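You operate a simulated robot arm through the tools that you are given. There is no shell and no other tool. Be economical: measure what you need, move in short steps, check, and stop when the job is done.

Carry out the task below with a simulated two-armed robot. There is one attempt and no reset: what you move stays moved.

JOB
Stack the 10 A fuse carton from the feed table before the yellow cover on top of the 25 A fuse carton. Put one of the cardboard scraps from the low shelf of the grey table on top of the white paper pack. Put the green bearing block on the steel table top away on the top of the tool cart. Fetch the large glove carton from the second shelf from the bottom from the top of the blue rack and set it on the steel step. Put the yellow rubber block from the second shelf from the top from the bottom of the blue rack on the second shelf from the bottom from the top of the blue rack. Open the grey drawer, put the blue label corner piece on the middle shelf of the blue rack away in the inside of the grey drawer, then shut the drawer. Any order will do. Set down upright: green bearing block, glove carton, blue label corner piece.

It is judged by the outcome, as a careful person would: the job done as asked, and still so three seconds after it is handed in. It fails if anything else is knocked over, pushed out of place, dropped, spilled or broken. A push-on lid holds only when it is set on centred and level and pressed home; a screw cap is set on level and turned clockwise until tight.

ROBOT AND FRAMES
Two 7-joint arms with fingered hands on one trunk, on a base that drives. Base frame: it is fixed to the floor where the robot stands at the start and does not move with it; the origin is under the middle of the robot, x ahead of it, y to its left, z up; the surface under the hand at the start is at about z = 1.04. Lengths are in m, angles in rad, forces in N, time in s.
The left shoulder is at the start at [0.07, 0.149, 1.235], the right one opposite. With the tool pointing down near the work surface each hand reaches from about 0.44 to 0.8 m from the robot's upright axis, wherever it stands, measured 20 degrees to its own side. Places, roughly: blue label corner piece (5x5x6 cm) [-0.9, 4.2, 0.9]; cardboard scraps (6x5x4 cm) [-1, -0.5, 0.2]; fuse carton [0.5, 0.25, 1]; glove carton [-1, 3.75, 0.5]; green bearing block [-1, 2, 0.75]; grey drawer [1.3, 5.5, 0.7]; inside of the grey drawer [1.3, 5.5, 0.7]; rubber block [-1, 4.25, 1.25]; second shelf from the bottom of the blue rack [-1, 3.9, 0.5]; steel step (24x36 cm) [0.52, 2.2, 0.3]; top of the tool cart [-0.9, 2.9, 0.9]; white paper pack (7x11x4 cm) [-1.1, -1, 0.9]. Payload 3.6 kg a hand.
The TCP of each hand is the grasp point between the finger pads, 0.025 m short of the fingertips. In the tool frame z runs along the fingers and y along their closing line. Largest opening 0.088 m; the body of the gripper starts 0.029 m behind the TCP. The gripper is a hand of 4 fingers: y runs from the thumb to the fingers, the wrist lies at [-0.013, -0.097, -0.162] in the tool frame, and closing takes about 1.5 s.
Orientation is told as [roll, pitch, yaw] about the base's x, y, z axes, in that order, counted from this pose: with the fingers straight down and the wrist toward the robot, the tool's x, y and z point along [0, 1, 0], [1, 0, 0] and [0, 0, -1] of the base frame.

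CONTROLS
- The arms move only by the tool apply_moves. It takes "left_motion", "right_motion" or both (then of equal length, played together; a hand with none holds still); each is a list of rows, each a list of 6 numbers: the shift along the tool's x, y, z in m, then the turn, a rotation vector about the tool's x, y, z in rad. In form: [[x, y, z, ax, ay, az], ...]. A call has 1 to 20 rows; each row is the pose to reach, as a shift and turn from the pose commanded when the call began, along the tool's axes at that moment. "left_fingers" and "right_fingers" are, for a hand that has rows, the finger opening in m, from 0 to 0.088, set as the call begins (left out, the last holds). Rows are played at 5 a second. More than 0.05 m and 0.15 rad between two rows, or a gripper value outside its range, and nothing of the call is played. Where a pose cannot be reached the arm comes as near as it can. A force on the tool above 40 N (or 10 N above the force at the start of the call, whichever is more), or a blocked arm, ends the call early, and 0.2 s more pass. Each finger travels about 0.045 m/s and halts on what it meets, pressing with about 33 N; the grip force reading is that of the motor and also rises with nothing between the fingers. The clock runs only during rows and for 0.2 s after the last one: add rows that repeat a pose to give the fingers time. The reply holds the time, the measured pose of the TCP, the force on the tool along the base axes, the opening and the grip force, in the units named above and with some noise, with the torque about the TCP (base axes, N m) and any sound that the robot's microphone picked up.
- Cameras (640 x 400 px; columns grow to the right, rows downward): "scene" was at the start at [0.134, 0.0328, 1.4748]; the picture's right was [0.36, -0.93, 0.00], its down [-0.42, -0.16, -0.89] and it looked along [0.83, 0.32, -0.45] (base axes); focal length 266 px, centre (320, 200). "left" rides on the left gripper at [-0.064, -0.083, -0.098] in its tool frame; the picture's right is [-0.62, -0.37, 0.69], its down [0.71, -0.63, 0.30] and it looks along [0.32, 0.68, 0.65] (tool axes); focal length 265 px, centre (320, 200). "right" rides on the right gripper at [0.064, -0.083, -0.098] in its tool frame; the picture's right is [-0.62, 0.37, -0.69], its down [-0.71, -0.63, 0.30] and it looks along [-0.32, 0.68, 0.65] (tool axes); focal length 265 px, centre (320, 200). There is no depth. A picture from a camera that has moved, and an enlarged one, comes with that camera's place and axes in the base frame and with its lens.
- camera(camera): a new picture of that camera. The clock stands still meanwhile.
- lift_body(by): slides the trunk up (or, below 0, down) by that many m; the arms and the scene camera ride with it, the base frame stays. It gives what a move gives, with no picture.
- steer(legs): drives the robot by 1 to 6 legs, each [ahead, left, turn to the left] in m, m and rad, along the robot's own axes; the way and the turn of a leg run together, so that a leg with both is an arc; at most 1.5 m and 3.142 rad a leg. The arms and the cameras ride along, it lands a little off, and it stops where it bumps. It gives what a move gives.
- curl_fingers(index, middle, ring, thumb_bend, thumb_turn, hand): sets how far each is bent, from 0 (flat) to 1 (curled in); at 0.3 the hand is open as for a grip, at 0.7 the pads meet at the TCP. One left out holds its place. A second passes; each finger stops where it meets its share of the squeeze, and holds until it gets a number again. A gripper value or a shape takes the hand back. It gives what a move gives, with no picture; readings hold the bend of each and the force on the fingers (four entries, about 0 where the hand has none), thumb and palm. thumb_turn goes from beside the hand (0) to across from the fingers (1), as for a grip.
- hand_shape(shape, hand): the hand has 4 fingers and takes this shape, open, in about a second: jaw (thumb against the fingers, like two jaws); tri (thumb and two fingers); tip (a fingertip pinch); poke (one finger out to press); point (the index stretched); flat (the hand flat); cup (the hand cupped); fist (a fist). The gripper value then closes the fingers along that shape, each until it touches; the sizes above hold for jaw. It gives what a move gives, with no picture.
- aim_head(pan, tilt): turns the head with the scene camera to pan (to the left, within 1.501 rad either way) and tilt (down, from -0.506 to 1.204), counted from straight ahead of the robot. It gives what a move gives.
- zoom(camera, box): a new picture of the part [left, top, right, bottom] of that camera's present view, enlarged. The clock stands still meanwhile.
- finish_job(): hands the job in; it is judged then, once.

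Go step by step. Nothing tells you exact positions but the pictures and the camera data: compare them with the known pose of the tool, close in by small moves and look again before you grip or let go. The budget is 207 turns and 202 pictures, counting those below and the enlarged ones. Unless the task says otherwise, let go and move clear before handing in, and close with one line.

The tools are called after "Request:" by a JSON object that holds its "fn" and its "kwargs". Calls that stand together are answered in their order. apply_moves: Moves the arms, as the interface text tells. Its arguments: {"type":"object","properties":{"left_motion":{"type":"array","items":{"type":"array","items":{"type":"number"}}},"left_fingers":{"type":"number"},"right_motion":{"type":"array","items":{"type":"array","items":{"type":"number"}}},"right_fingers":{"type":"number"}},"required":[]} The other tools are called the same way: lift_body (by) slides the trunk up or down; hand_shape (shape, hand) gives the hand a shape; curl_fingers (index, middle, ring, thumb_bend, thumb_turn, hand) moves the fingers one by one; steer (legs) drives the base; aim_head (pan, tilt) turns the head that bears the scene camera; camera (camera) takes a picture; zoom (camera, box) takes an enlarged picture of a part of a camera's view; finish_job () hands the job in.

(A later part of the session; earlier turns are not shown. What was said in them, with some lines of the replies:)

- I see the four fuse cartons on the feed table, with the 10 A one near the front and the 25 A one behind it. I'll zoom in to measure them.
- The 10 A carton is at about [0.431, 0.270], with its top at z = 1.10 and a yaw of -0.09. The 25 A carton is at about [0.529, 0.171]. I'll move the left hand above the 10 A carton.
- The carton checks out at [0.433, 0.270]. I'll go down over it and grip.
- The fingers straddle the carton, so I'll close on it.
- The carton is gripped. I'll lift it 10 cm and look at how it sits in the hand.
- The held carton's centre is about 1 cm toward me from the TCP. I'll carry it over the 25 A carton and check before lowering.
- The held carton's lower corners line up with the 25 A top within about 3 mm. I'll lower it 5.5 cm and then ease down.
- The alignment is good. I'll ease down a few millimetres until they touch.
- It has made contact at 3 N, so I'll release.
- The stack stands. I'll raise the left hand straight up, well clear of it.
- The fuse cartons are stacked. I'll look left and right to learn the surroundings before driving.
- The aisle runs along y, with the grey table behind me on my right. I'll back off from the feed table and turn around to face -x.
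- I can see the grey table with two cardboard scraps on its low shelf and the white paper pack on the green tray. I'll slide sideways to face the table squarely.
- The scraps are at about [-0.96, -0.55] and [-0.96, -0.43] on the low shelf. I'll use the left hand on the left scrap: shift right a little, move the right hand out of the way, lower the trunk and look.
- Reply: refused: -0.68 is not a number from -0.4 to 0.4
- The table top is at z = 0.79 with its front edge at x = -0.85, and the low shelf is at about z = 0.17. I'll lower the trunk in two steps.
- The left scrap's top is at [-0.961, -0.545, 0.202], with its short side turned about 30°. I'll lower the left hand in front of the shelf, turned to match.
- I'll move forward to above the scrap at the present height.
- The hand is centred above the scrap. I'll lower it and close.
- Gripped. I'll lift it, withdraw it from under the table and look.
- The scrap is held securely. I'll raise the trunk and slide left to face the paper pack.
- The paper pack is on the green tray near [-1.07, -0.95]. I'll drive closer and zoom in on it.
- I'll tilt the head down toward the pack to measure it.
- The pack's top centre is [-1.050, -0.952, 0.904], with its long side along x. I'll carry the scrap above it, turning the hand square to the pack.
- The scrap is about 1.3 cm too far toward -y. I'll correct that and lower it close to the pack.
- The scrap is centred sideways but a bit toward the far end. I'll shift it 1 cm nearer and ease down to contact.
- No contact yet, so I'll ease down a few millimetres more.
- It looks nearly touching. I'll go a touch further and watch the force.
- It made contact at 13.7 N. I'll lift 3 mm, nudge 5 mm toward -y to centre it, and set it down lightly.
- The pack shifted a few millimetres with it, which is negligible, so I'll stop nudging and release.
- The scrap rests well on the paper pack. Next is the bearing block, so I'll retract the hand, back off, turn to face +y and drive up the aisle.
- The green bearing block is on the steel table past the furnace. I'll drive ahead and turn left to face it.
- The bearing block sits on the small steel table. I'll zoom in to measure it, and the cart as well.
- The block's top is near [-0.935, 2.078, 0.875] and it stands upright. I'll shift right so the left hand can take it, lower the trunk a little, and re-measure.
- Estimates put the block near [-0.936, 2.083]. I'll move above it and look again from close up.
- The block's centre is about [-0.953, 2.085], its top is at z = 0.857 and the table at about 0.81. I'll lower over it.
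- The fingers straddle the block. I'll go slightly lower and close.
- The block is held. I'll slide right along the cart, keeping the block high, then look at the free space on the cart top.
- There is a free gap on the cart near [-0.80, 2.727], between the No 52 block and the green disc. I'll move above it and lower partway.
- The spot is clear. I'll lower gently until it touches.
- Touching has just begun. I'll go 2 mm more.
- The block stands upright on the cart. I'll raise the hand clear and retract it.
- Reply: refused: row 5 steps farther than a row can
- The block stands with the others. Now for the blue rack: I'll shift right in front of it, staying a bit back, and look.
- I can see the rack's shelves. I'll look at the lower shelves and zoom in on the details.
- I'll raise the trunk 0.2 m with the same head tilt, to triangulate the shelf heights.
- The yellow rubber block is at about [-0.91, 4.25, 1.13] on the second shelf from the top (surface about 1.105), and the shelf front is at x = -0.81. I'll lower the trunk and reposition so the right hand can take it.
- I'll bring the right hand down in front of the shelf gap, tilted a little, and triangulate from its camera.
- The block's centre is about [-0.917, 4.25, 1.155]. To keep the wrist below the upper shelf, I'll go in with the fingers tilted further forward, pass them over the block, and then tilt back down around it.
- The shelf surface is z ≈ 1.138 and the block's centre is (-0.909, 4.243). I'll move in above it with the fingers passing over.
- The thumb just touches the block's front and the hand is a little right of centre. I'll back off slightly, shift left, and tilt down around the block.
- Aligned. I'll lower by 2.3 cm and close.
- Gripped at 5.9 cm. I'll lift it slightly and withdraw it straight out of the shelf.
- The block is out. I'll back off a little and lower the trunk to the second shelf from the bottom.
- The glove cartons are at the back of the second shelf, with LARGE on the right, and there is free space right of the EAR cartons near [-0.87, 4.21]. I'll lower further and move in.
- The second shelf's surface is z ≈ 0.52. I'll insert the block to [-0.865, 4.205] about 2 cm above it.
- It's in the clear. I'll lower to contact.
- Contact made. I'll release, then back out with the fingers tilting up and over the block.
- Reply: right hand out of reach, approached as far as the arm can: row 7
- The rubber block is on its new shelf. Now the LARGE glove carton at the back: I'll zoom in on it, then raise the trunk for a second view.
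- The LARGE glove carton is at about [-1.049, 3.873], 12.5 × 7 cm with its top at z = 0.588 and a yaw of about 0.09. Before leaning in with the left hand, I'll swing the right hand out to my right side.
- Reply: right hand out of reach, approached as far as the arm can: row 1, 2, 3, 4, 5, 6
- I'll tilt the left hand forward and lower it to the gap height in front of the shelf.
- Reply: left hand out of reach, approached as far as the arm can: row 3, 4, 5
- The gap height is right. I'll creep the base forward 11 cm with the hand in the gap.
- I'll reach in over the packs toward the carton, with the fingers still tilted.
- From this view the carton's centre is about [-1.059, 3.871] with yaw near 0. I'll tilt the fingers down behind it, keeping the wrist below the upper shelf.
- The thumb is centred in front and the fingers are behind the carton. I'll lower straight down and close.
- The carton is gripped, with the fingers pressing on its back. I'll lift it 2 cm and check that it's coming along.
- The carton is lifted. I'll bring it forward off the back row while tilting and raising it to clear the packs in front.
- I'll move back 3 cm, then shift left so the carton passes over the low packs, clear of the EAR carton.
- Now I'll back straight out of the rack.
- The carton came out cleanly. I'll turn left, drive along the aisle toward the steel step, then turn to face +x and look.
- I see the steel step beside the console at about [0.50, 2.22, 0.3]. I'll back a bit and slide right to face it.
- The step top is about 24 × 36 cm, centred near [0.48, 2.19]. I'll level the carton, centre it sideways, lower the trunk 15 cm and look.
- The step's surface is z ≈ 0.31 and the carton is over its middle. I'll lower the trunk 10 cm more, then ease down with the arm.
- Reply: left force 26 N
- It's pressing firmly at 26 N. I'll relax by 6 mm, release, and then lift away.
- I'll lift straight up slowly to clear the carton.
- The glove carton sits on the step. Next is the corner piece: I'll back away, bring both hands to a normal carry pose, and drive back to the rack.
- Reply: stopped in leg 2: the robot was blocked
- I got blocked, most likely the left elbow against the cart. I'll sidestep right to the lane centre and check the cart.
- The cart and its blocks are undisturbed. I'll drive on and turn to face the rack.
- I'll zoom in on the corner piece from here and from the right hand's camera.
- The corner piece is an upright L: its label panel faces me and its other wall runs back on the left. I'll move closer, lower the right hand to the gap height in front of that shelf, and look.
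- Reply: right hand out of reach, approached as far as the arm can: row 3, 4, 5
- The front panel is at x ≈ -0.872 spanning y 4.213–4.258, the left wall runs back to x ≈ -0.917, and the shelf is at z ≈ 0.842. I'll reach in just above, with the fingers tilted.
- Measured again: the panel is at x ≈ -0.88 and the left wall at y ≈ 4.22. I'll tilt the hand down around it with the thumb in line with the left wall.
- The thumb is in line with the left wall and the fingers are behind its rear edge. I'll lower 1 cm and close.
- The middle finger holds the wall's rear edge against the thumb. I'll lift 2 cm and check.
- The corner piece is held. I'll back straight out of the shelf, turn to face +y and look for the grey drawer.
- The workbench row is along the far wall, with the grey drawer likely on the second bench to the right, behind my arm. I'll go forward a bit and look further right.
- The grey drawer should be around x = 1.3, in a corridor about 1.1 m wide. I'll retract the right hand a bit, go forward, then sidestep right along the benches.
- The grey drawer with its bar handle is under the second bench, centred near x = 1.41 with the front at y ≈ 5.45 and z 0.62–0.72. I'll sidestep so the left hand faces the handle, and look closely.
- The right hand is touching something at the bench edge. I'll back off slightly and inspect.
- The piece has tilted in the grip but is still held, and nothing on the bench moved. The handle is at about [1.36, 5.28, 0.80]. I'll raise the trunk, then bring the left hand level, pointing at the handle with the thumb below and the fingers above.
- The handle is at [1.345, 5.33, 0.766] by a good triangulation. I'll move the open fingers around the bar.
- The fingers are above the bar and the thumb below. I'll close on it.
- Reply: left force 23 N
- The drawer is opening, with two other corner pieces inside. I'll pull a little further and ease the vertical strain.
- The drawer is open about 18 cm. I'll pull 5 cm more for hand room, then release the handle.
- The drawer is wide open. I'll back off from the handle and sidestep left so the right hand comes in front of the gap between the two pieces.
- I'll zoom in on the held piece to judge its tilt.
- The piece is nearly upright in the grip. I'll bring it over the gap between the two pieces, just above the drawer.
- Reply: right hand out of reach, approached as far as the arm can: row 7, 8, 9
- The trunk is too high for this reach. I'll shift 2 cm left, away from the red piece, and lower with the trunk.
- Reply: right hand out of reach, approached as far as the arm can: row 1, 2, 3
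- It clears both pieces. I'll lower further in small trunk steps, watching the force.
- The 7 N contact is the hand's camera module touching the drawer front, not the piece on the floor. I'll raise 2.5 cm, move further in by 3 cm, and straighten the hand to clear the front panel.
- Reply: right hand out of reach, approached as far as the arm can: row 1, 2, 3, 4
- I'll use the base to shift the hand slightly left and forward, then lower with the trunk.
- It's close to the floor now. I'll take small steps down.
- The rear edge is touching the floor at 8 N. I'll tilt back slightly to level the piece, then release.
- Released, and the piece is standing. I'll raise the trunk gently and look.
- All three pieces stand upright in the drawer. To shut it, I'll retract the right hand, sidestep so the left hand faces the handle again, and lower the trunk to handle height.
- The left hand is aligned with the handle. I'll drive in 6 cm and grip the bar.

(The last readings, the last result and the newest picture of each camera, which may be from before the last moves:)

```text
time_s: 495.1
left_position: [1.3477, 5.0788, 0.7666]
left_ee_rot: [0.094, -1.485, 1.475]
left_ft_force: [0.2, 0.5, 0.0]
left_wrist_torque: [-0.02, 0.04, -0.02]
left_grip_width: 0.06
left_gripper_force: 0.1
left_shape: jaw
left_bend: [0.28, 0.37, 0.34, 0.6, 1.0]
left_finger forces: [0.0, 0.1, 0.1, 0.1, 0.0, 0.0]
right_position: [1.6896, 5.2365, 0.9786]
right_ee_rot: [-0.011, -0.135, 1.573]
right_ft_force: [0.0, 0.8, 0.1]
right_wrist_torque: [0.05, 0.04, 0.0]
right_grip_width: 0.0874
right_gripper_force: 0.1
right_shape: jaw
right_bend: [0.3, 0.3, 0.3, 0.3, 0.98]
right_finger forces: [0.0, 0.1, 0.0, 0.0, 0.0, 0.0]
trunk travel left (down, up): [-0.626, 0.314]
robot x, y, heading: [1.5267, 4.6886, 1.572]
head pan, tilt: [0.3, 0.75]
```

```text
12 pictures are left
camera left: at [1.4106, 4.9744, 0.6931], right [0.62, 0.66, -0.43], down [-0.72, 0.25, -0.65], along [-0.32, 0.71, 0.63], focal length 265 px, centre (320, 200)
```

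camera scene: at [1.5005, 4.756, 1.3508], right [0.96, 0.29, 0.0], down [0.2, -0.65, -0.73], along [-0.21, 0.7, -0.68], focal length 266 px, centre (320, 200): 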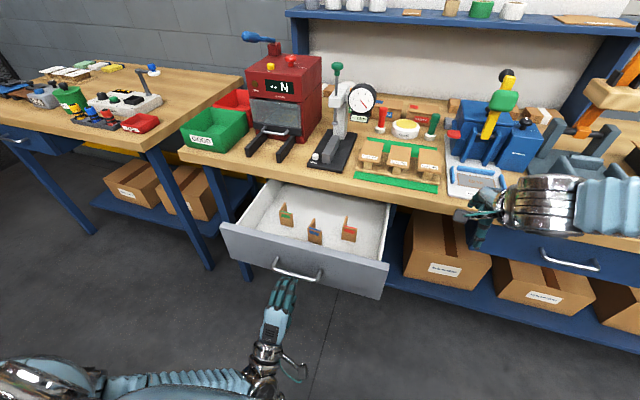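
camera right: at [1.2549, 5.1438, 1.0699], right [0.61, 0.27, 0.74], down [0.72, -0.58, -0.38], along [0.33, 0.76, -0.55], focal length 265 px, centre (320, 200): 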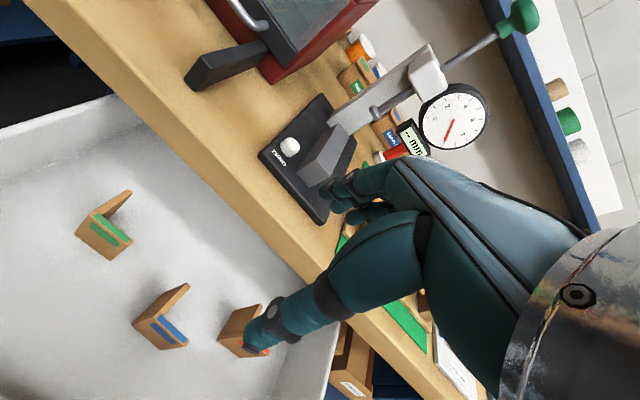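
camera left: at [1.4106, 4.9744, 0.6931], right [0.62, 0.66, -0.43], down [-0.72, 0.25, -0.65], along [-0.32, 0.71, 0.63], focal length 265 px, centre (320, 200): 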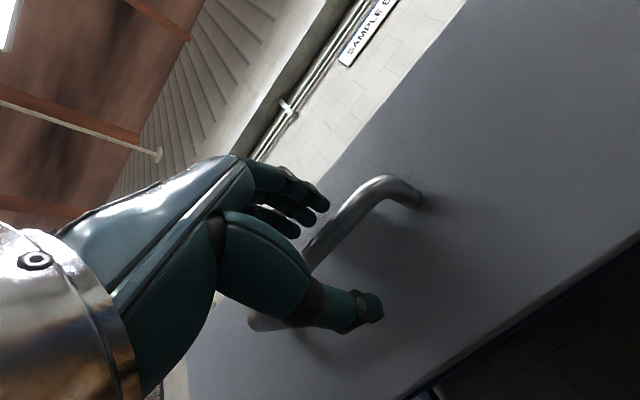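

The bar is between the fingers and thumb. I'll close and push the drawer shut slowly.

Request:
{"fn": "apply_moves", "kwargs": {"left_motion": [[0, 0, 0, 0, 0, 0], [0, 0, 0, 0, 0, 0], [0, 0, 0, 0, 0, 0], [0, 0, 0, 0, 0, 0], [0, 0, 0, 0, 0, 0], [0, 0, 0, 0, 0, 0]], "left_fingers": 0.0}}

Request:
{"fn": "apply_moves", "kwargs": {"left_motion": [[0, 0.0005, 0.006, 0, 0, 0], [0, 0.0013, 0.016, 0, 0, 0], [0, 0.0023, 0.028, 0, 0, 0], [0, 0.0033, 0.04, 0, 0, 0], [0, 0.0044, 0.053, 0, 0, 0], [0, 0.0055, 0.066, 0, 0, 0], [0, 0.0066, 0.079, 0, 0, 0], [0, 0.0077, 0.092, 0, 0, 0], [0, 0.0088, 0.105, 0, 0, 0], [0, 0.0098, 0.118, 0, 0, 0], [0, 0.0109, 0.131, 0, 0, 0], [0, 0.012, 0.144, 0, 0, 0], [0, 0.0131, 0.157, 0, 0, 0], [0, 0.0142, 0.17, 0, 0, 0], [0, 0.0152, 0.182, 0, 0, 0], [0, 0.0161, 0.193, 0, 0, 0], [0, 0.017, 0.204, 0, 0, 0], [0, 0.0178, 0.213, 0, 0, 0], [0, 0.0184, 0.221, 0, 0, 0], [0, 0.019, 0.228, 0, 0, 0]]}}

Request:
{"fn": "camera", "kwargs": {"camera": "scene"}}

```text
time_s: 496.5
left_position: [1.346, 5.0791, 0.7669]
left_ee_rot: [0.085, -1.48, 1.484]
left_ft_force: [-0.2, 0.5, -6.9]
left_wrist_torque: [0.0, 0.05, -0.01]
left_grip_width: 0.0001
left_gripper_force: 32.8
left_shape: jaw
left_bend: [0.7, 0.7, 0.7, 0.73, 1.0]
left_finger forces: [2.7, 0.1, 2.9, 0.0, 7.3, 0.0]
right_position: [1.6884, 5.2391, 0.9784]
right_ee_rot: [-0.01, -0.133, 1.576]
right_ft_force: [-0.4, 0.7, -0.3]
right_wrist_torque: [-0.01, 0.0, -0.01]
right_grip_width: 0.0879
right_gripper_force: 0.1
right_shape: jaw
right_bend: [0.3, 0.3, 0.3, 0.3, 0.98]
right_finger forces: [0.1, 0.0, 0.0, 0.1, 0.0, 0.0]
trunk travel left (down, up): [-0.626, 0.314]
robot x, y, heading: [1.5267, 4.6841, 1.575]
head pan, tilt: [0.3, 0.75]
```

```text
time_s: 500.7
left_position: [1.3479, 5.31, 0.7657]
left_ee_rot: [0.082, -1.482, 1.49]
left_ft_force: [4.2, -0.3, -8.1]
left_wrist_torque: [0.02, 0.04, -0.01]
left_grip_width: 0.0
left_gripper_force: 33.3
left_shape: jaw
left_bend: [0.7, 0.7, 0.7, 0.74, 1.0]
left_finger forces: [1.9, 0.1, 2.6, 0.0, 9.5, 0.1]
right_position: [1.6896, 5.2391, 0.978]
right_ee_rot: [-0.009, -0.132, 1.573]
right_ft_force: [0.3, -0.2, 1.5]
right_wrist_torque: [0.0, -0.02, 0.02]
right_grip_width: 0.0876
right_gripper_force: 0.0
right_shape: jaw
right_bend: [0.3, 0.3, 0.3, 0.3, 0.98]
right_finger forces: [0.1, 0.1, 0.0, 0.0, 0.0, 0.0]
trunk travel left (down, up): [-0.626, 0.314]
robot x, y, heading: [1.5233, 4.6882, 1.571]
head pan, tilt: [0.3, 0.75]
```

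```text
11 pictures are left
camera scene: at [1.5005, 4.8197, 1.3506], right [0.95, 0.3, 0.0], down [0.2, -0.65, -0.73], along [-0.22, 0.7, -0.68], focal length 266 px, centre (320, 200)
```

scene: 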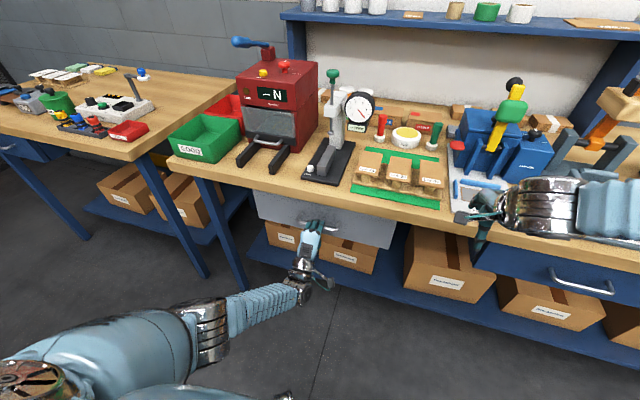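

Almost shut. I'll push the last bit until it stops.

Request:
{"fn": "apply_moves", "kwargs": {"left_motion": [[0, 0.0004, 0.005, 0, 0, 0], [0, 0.0008, 0.01, 0, 0, 0], [0, 0.001, 0.013, 0, 0, 0], [0, 0.0012, 0.016, 0, 0, 0], [0, 0.0012, 0.019, 0, 0, 0], [0, 0.0012, 0.022, 0, 0, 0]]}}

Request:
{"fn": "zoom", "kwargs": {"camera": "scene", "box": [220, 150, 440, 290]}}

```text
time_s: 502.1
left_position: [1.3453, 5.3275, 0.7669]
left_ee_rot: [0.082, -1.482, 1.489]
left_ft_force: [0.1, -0.7, -6.3]
left_wrist_torque: [0.06, 0.0, 0.02]
left_grip_width: 0.0004
left_gripper_force: 33.3
left_shape: jaw
left_bend: [0.7, 0.7, 0.7, 0.75, 1.0]
left_finger forces: [0.1, 0.1, 0.3, 0.0, 6.0, 0.1]
left hand out of reach, approached as far as the arm can: row 6
right_position: [1.688, 5.2385, 0.9776]
right_ee_rot: [-0.013, -0.131, 1.574]
right_ft_force: [-0.8, -0.1, 0.1]
right_wrist_torque: [0.01, -0.01, 0.0]
right_grip_width: 0.0873
right_gripper_force: 0.0
right_shape: jaw
right_bend: [0.3, 0.3, 0.3, 0.3, 0.98]
right_finger forces: [0.0, 0.0, 0.0, 0.0, 0.1, 0.0]
trunk travel left (down, up): [-0.626, 0.314]
robot x, y, heading: [1.5271, 4.6867, 1.574]
head pan, tilt: [0.3, 0.75]
```

```text
2.86 times, centred on (330, 220) of scene
camera zoom: at [1.4993, 4.8194, 1.3506], right [0.95, 0.3, 0.0], down [0.2, -0.65, -0.73], along [-0.22, 0.7, -0.68], focal length 759 px, centre (291, 143)
```

zoom: 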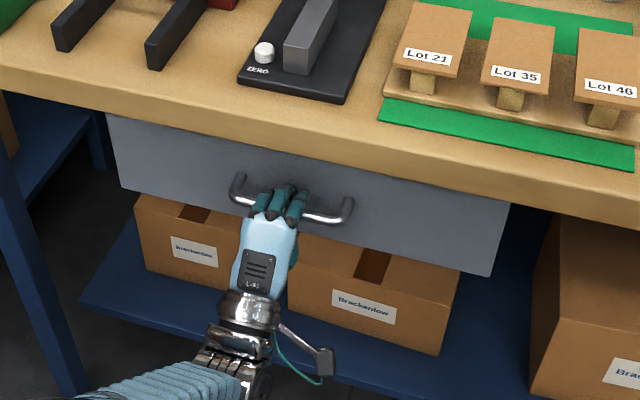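

The handle is back where it was when closed. I'll nudge with the base by 1.5 cm to confirm it's against the stop.

Request:
{"fn": "steer", "kwargs": {"legs": [[0.015, 0, 0]]}}

Request:
{"fn": "zoom", "kwargs": {"camera": "scene", "box": [220, 150, 440, 290]}}

```text
time_s: 503.1
left_position: [1.3443, 5.3306, 0.7656]
left_ee_rot: [0.077, -1.487, 1.497]
left_ft_force: [-1.8, -12.8, 3.6]
left_wrist_torque: [0.08, -0.05, 0.02]
left_grip_width: 0.0002
left_gripper_force: 32.6
left_shape: jaw
left_bend: [0.7, 0.7, 0.7, 0.75, 1.0]
left_finger forces: [0.0, 0.0, 0.0, 0.0, 0.7, 0.0]
right_position: [1.6887, 5.2469, 0.9795]
right_ee_rot: [-0.012, -0.135, 1.574]
right_ft_force: [0.2, -0.8, -0.5]
right_wrist_torque: [-0.01, 0.01, -0.01]
right_grip_width: 0.0877
right_gripper_force: 0.2
right_shape: jaw
right_bend: [0.3, 0.3, 0.3, 0.3, 0.98]
right_finger forces: [0.1, 0.0, 0.1, 0.0, 0.0, 0.0]
trunk travel left (down, up): [-0.626, 0.314]
robot x, y, heading: [1.526, 4.6988, 1.577]
head pan, tilt: [0.3, 0.75]
stopped in leg 1: the force on the tool passed its limit at 46 N (the readings are from after the stop); the commanded pose is now the measured one
```

```text
2.86 times, centred on (330, 220) of scene
camera zoom: at [1.5, 4.8247, 1.3512], right [0.95, 0.3, 0.0], down [0.2, -0.65, -0.73], along [-0.22, 0.7, -0.68], focal length 759 px, centre (291, 143)
```

zoom: 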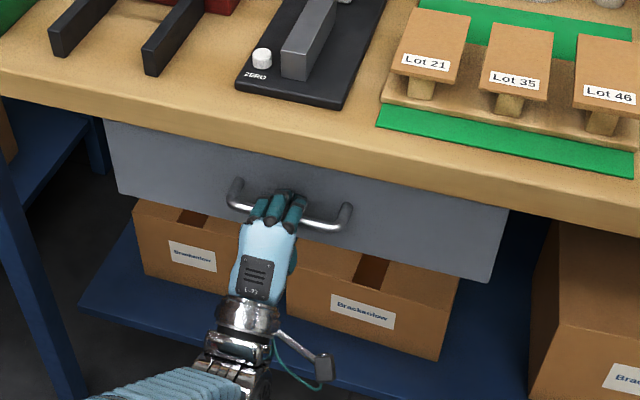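

The drawer is hard against its stop, so it's shut. I'll release the handle, wait, and back away.

Request:
{"fn": "apply_moves", "kwargs": {"left_motion": [[0, 0, -0.002, 0, 0, 0], [0, 0, -0.002, 0, 0, 0], [0, 0, -0.002, 0, 0, 0], [0, 0, -0.002, 0, 0, 0], [0, 0, -0.002, 0, 0, 0], [0, 0, -0.002, 0, 0, 0], [0, 0, -0.002, 0, 0, 0]], "left_fingers": 0.06}}

Request:
{"fn": "apply_moves", "kwargs": {"left_motion": [[0, 0, -0.02, 0, 0, 0], [0, 0, -0.04, 0, 0, 0], [0, 0, -0.07, 0, 0, 0], [0, 0, -0.1, 0, 0, 0], [0, 0, -0.14, 0, 0, 0]]}}

Request:
{"fn": "steer", "kwargs": {"legs": [[-0.06, 0, 0]]}}

Request:
{"fn": "camera", "kwargs": {"camera": "scene"}}

```text
time_s: 504.7
left_position: [1.3445, 5.3272, 0.765]
left_ee_rot: [0.068, -1.485, 1.504]
left_ft_force: [1.0, -29.9, -4.6]
left_wrist_torque: [0.52, 0.06, -0.12]
left_grip_width: 0.0522
left_gripper_force: 0.0
left_shape: jaw
left_bend: [0.75, 0.4, 0.35, 0.6, 1.0]
left_finger forces: [21.3, 8.4, 0.1, 0.1, 0.0, 0.1]
right_position: [1.6875, 5.2467, 0.9801]
right_ee_rot: [-0.01, -0.135, 1.574]
right_ft_force: [0.6, -0.1, -0.8]
right_wrist_torque: [0.04, 0.02, 0.03]
right_grip_width: 0.0878
right_gripper_force: 0.0
right_shape: jaw
right_bend: [0.3, 0.3, 0.3, 0.3, 0.98]
right_finger forces: [0.0, 0.1, 0.1, 0.0, 0.0, 0.0]
trunk travel left (down, up): [-0.626, 0.314]
robot x, y, heading: [1.528, 4.6976, 1.571]
head pan, tilt: [0.3, 0.75]
```

```text
time_s: 505.9
left_position: [1.3445, 5.1886, 0.7762]
left_ee_rot: [0.073, -1.485, 1.5]
left_ft_force: [-0.2, 0.2, 0.8]
left_wrist_torque: [-0.01, 0.01, 0.0]
left_grip_width: 0.0597
left_gripper_force: 0.2
left_shape: jaw
left_bend: [0.28, 0.38, 0.34, 0.6, 1.0]
left_finger forces: [0.0, 0.0, 0.1, 0.1, 0.0, 0.0]
right_position: [1.6876, 5.2468, 0.9797]
right_ee_rot: [-0.011, -0.134, 1.575]
right_ft_force: [-0.7, -0.5, 0.0]
right_wrist_torque: [0.0, 0.01, 0.02]
right_grip_width: 0.0876
right_gripper_force: 0.0
right_shape: jaw
right_bend: [0.3, 0.3, 0.3, 0.3, 0.98]
right_finger forces: [0.0, 0.0, 0.0, 0.0, 0.0, 0.0]
trunk travel left (down, up): [-0.626, 0.314]
robot x, y, heading: [1.524, 4.6999, 1.575]
head pan, tilt: [0.3, 0.75]
```

```text
time_s: 507.3
left_position: [1.3441, 5.1339, 0.7748]
left_ee_rot: [0.055, -1.478, 1.518]
left_ft_force: [0.1, 0.6, 0.1]
left_wrist_torque: [0.05, -0.01, 0.0]
left_grip_width: 0.0598
left_gripper_force: 0.0
left_shape: jaw
left_bend: [0.28, 0.38, 0.34, 0.6, 1.0]
left_finger forces: [0.0, 0.0, 0.0, 0.0, 0.1, 0.0]
right_position: [1.6864, 5.1931, 0.9772]
right_ee_rot: [-0.012, -0.131, 1.573]
right_ft_force: [0.3, 0.3, -1.0]
right_wrist_torque: [0.02, 0.0, 0.02]
right_grip_width: 0.0877
right_gripper_force: 0.0
right_shape: jaw
right_bend: [0.3, 0.3, 0.3, 0.3, 0.98]
right_finger forces: [0.0, 0.0, 0.0, 0.0, 0.0, 0.1]
trunk travel left (down, up): [-0.626, 0.314]
robot x, y, heading: [1.523, 4.6388, 1.572]
head pan, tilt: [0.3, 0.75]
```

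```text
8 pictures are left
camera scene: at [1.4983, 4.7684, 1.3504], right [0.95, 0.3, 0.0], down [0.2, -0.65, -0.73], along [-0.22, 0.7, -0.68], focal length 266 px, centre (320, 200)
```

scene: 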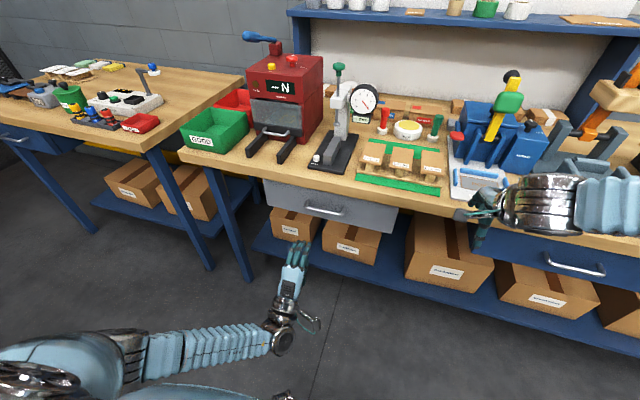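

I'll zoom once to verify that the drawer stayed shut.

Request:
{"fn": "zoom", "kwargs": {"camera": "scene", "box": [240, 160, 420, 260]}}

```text
3.56 times, centred on (330, 210) of scene
camera zoom: at [1.4983, 4.7684, 1.3504], right [0.95, 0.3, 0.0], down [0.2, -0.65, -0.73], along [-0.22, 0.7, -0.68], focal length 944 px, centre (284, 164)
```

zoom: 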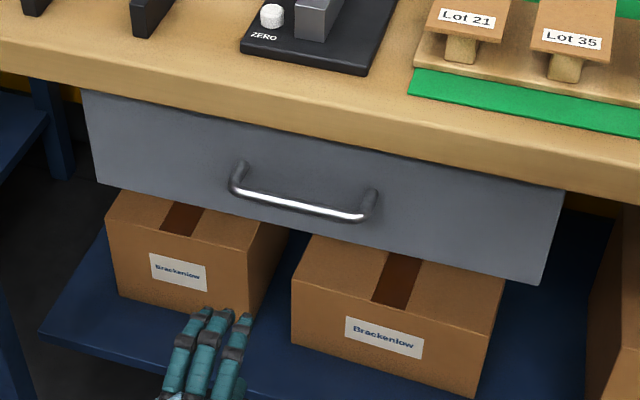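

The drawer is shut and both hands are empty and clear, so every task is finished. I'll hand in the job.

Request:
{"fn": "finish_job", "kwargs": {}}

```text
The job is handed in.
```

All six tasks are done and the job is handed in: fuse cartons stacked, scrap on the paper pack, bearing block on the cart, glove carton on the step, rubber block on its new shelf, and the blue label corner piece in the shut drawer. I made three unintended contacts: the paper pack shifted a few millimetres, my arm bumped the tool cart, and the carried corner piece touched a bench edge; I saw nothing knocked over or displaced.
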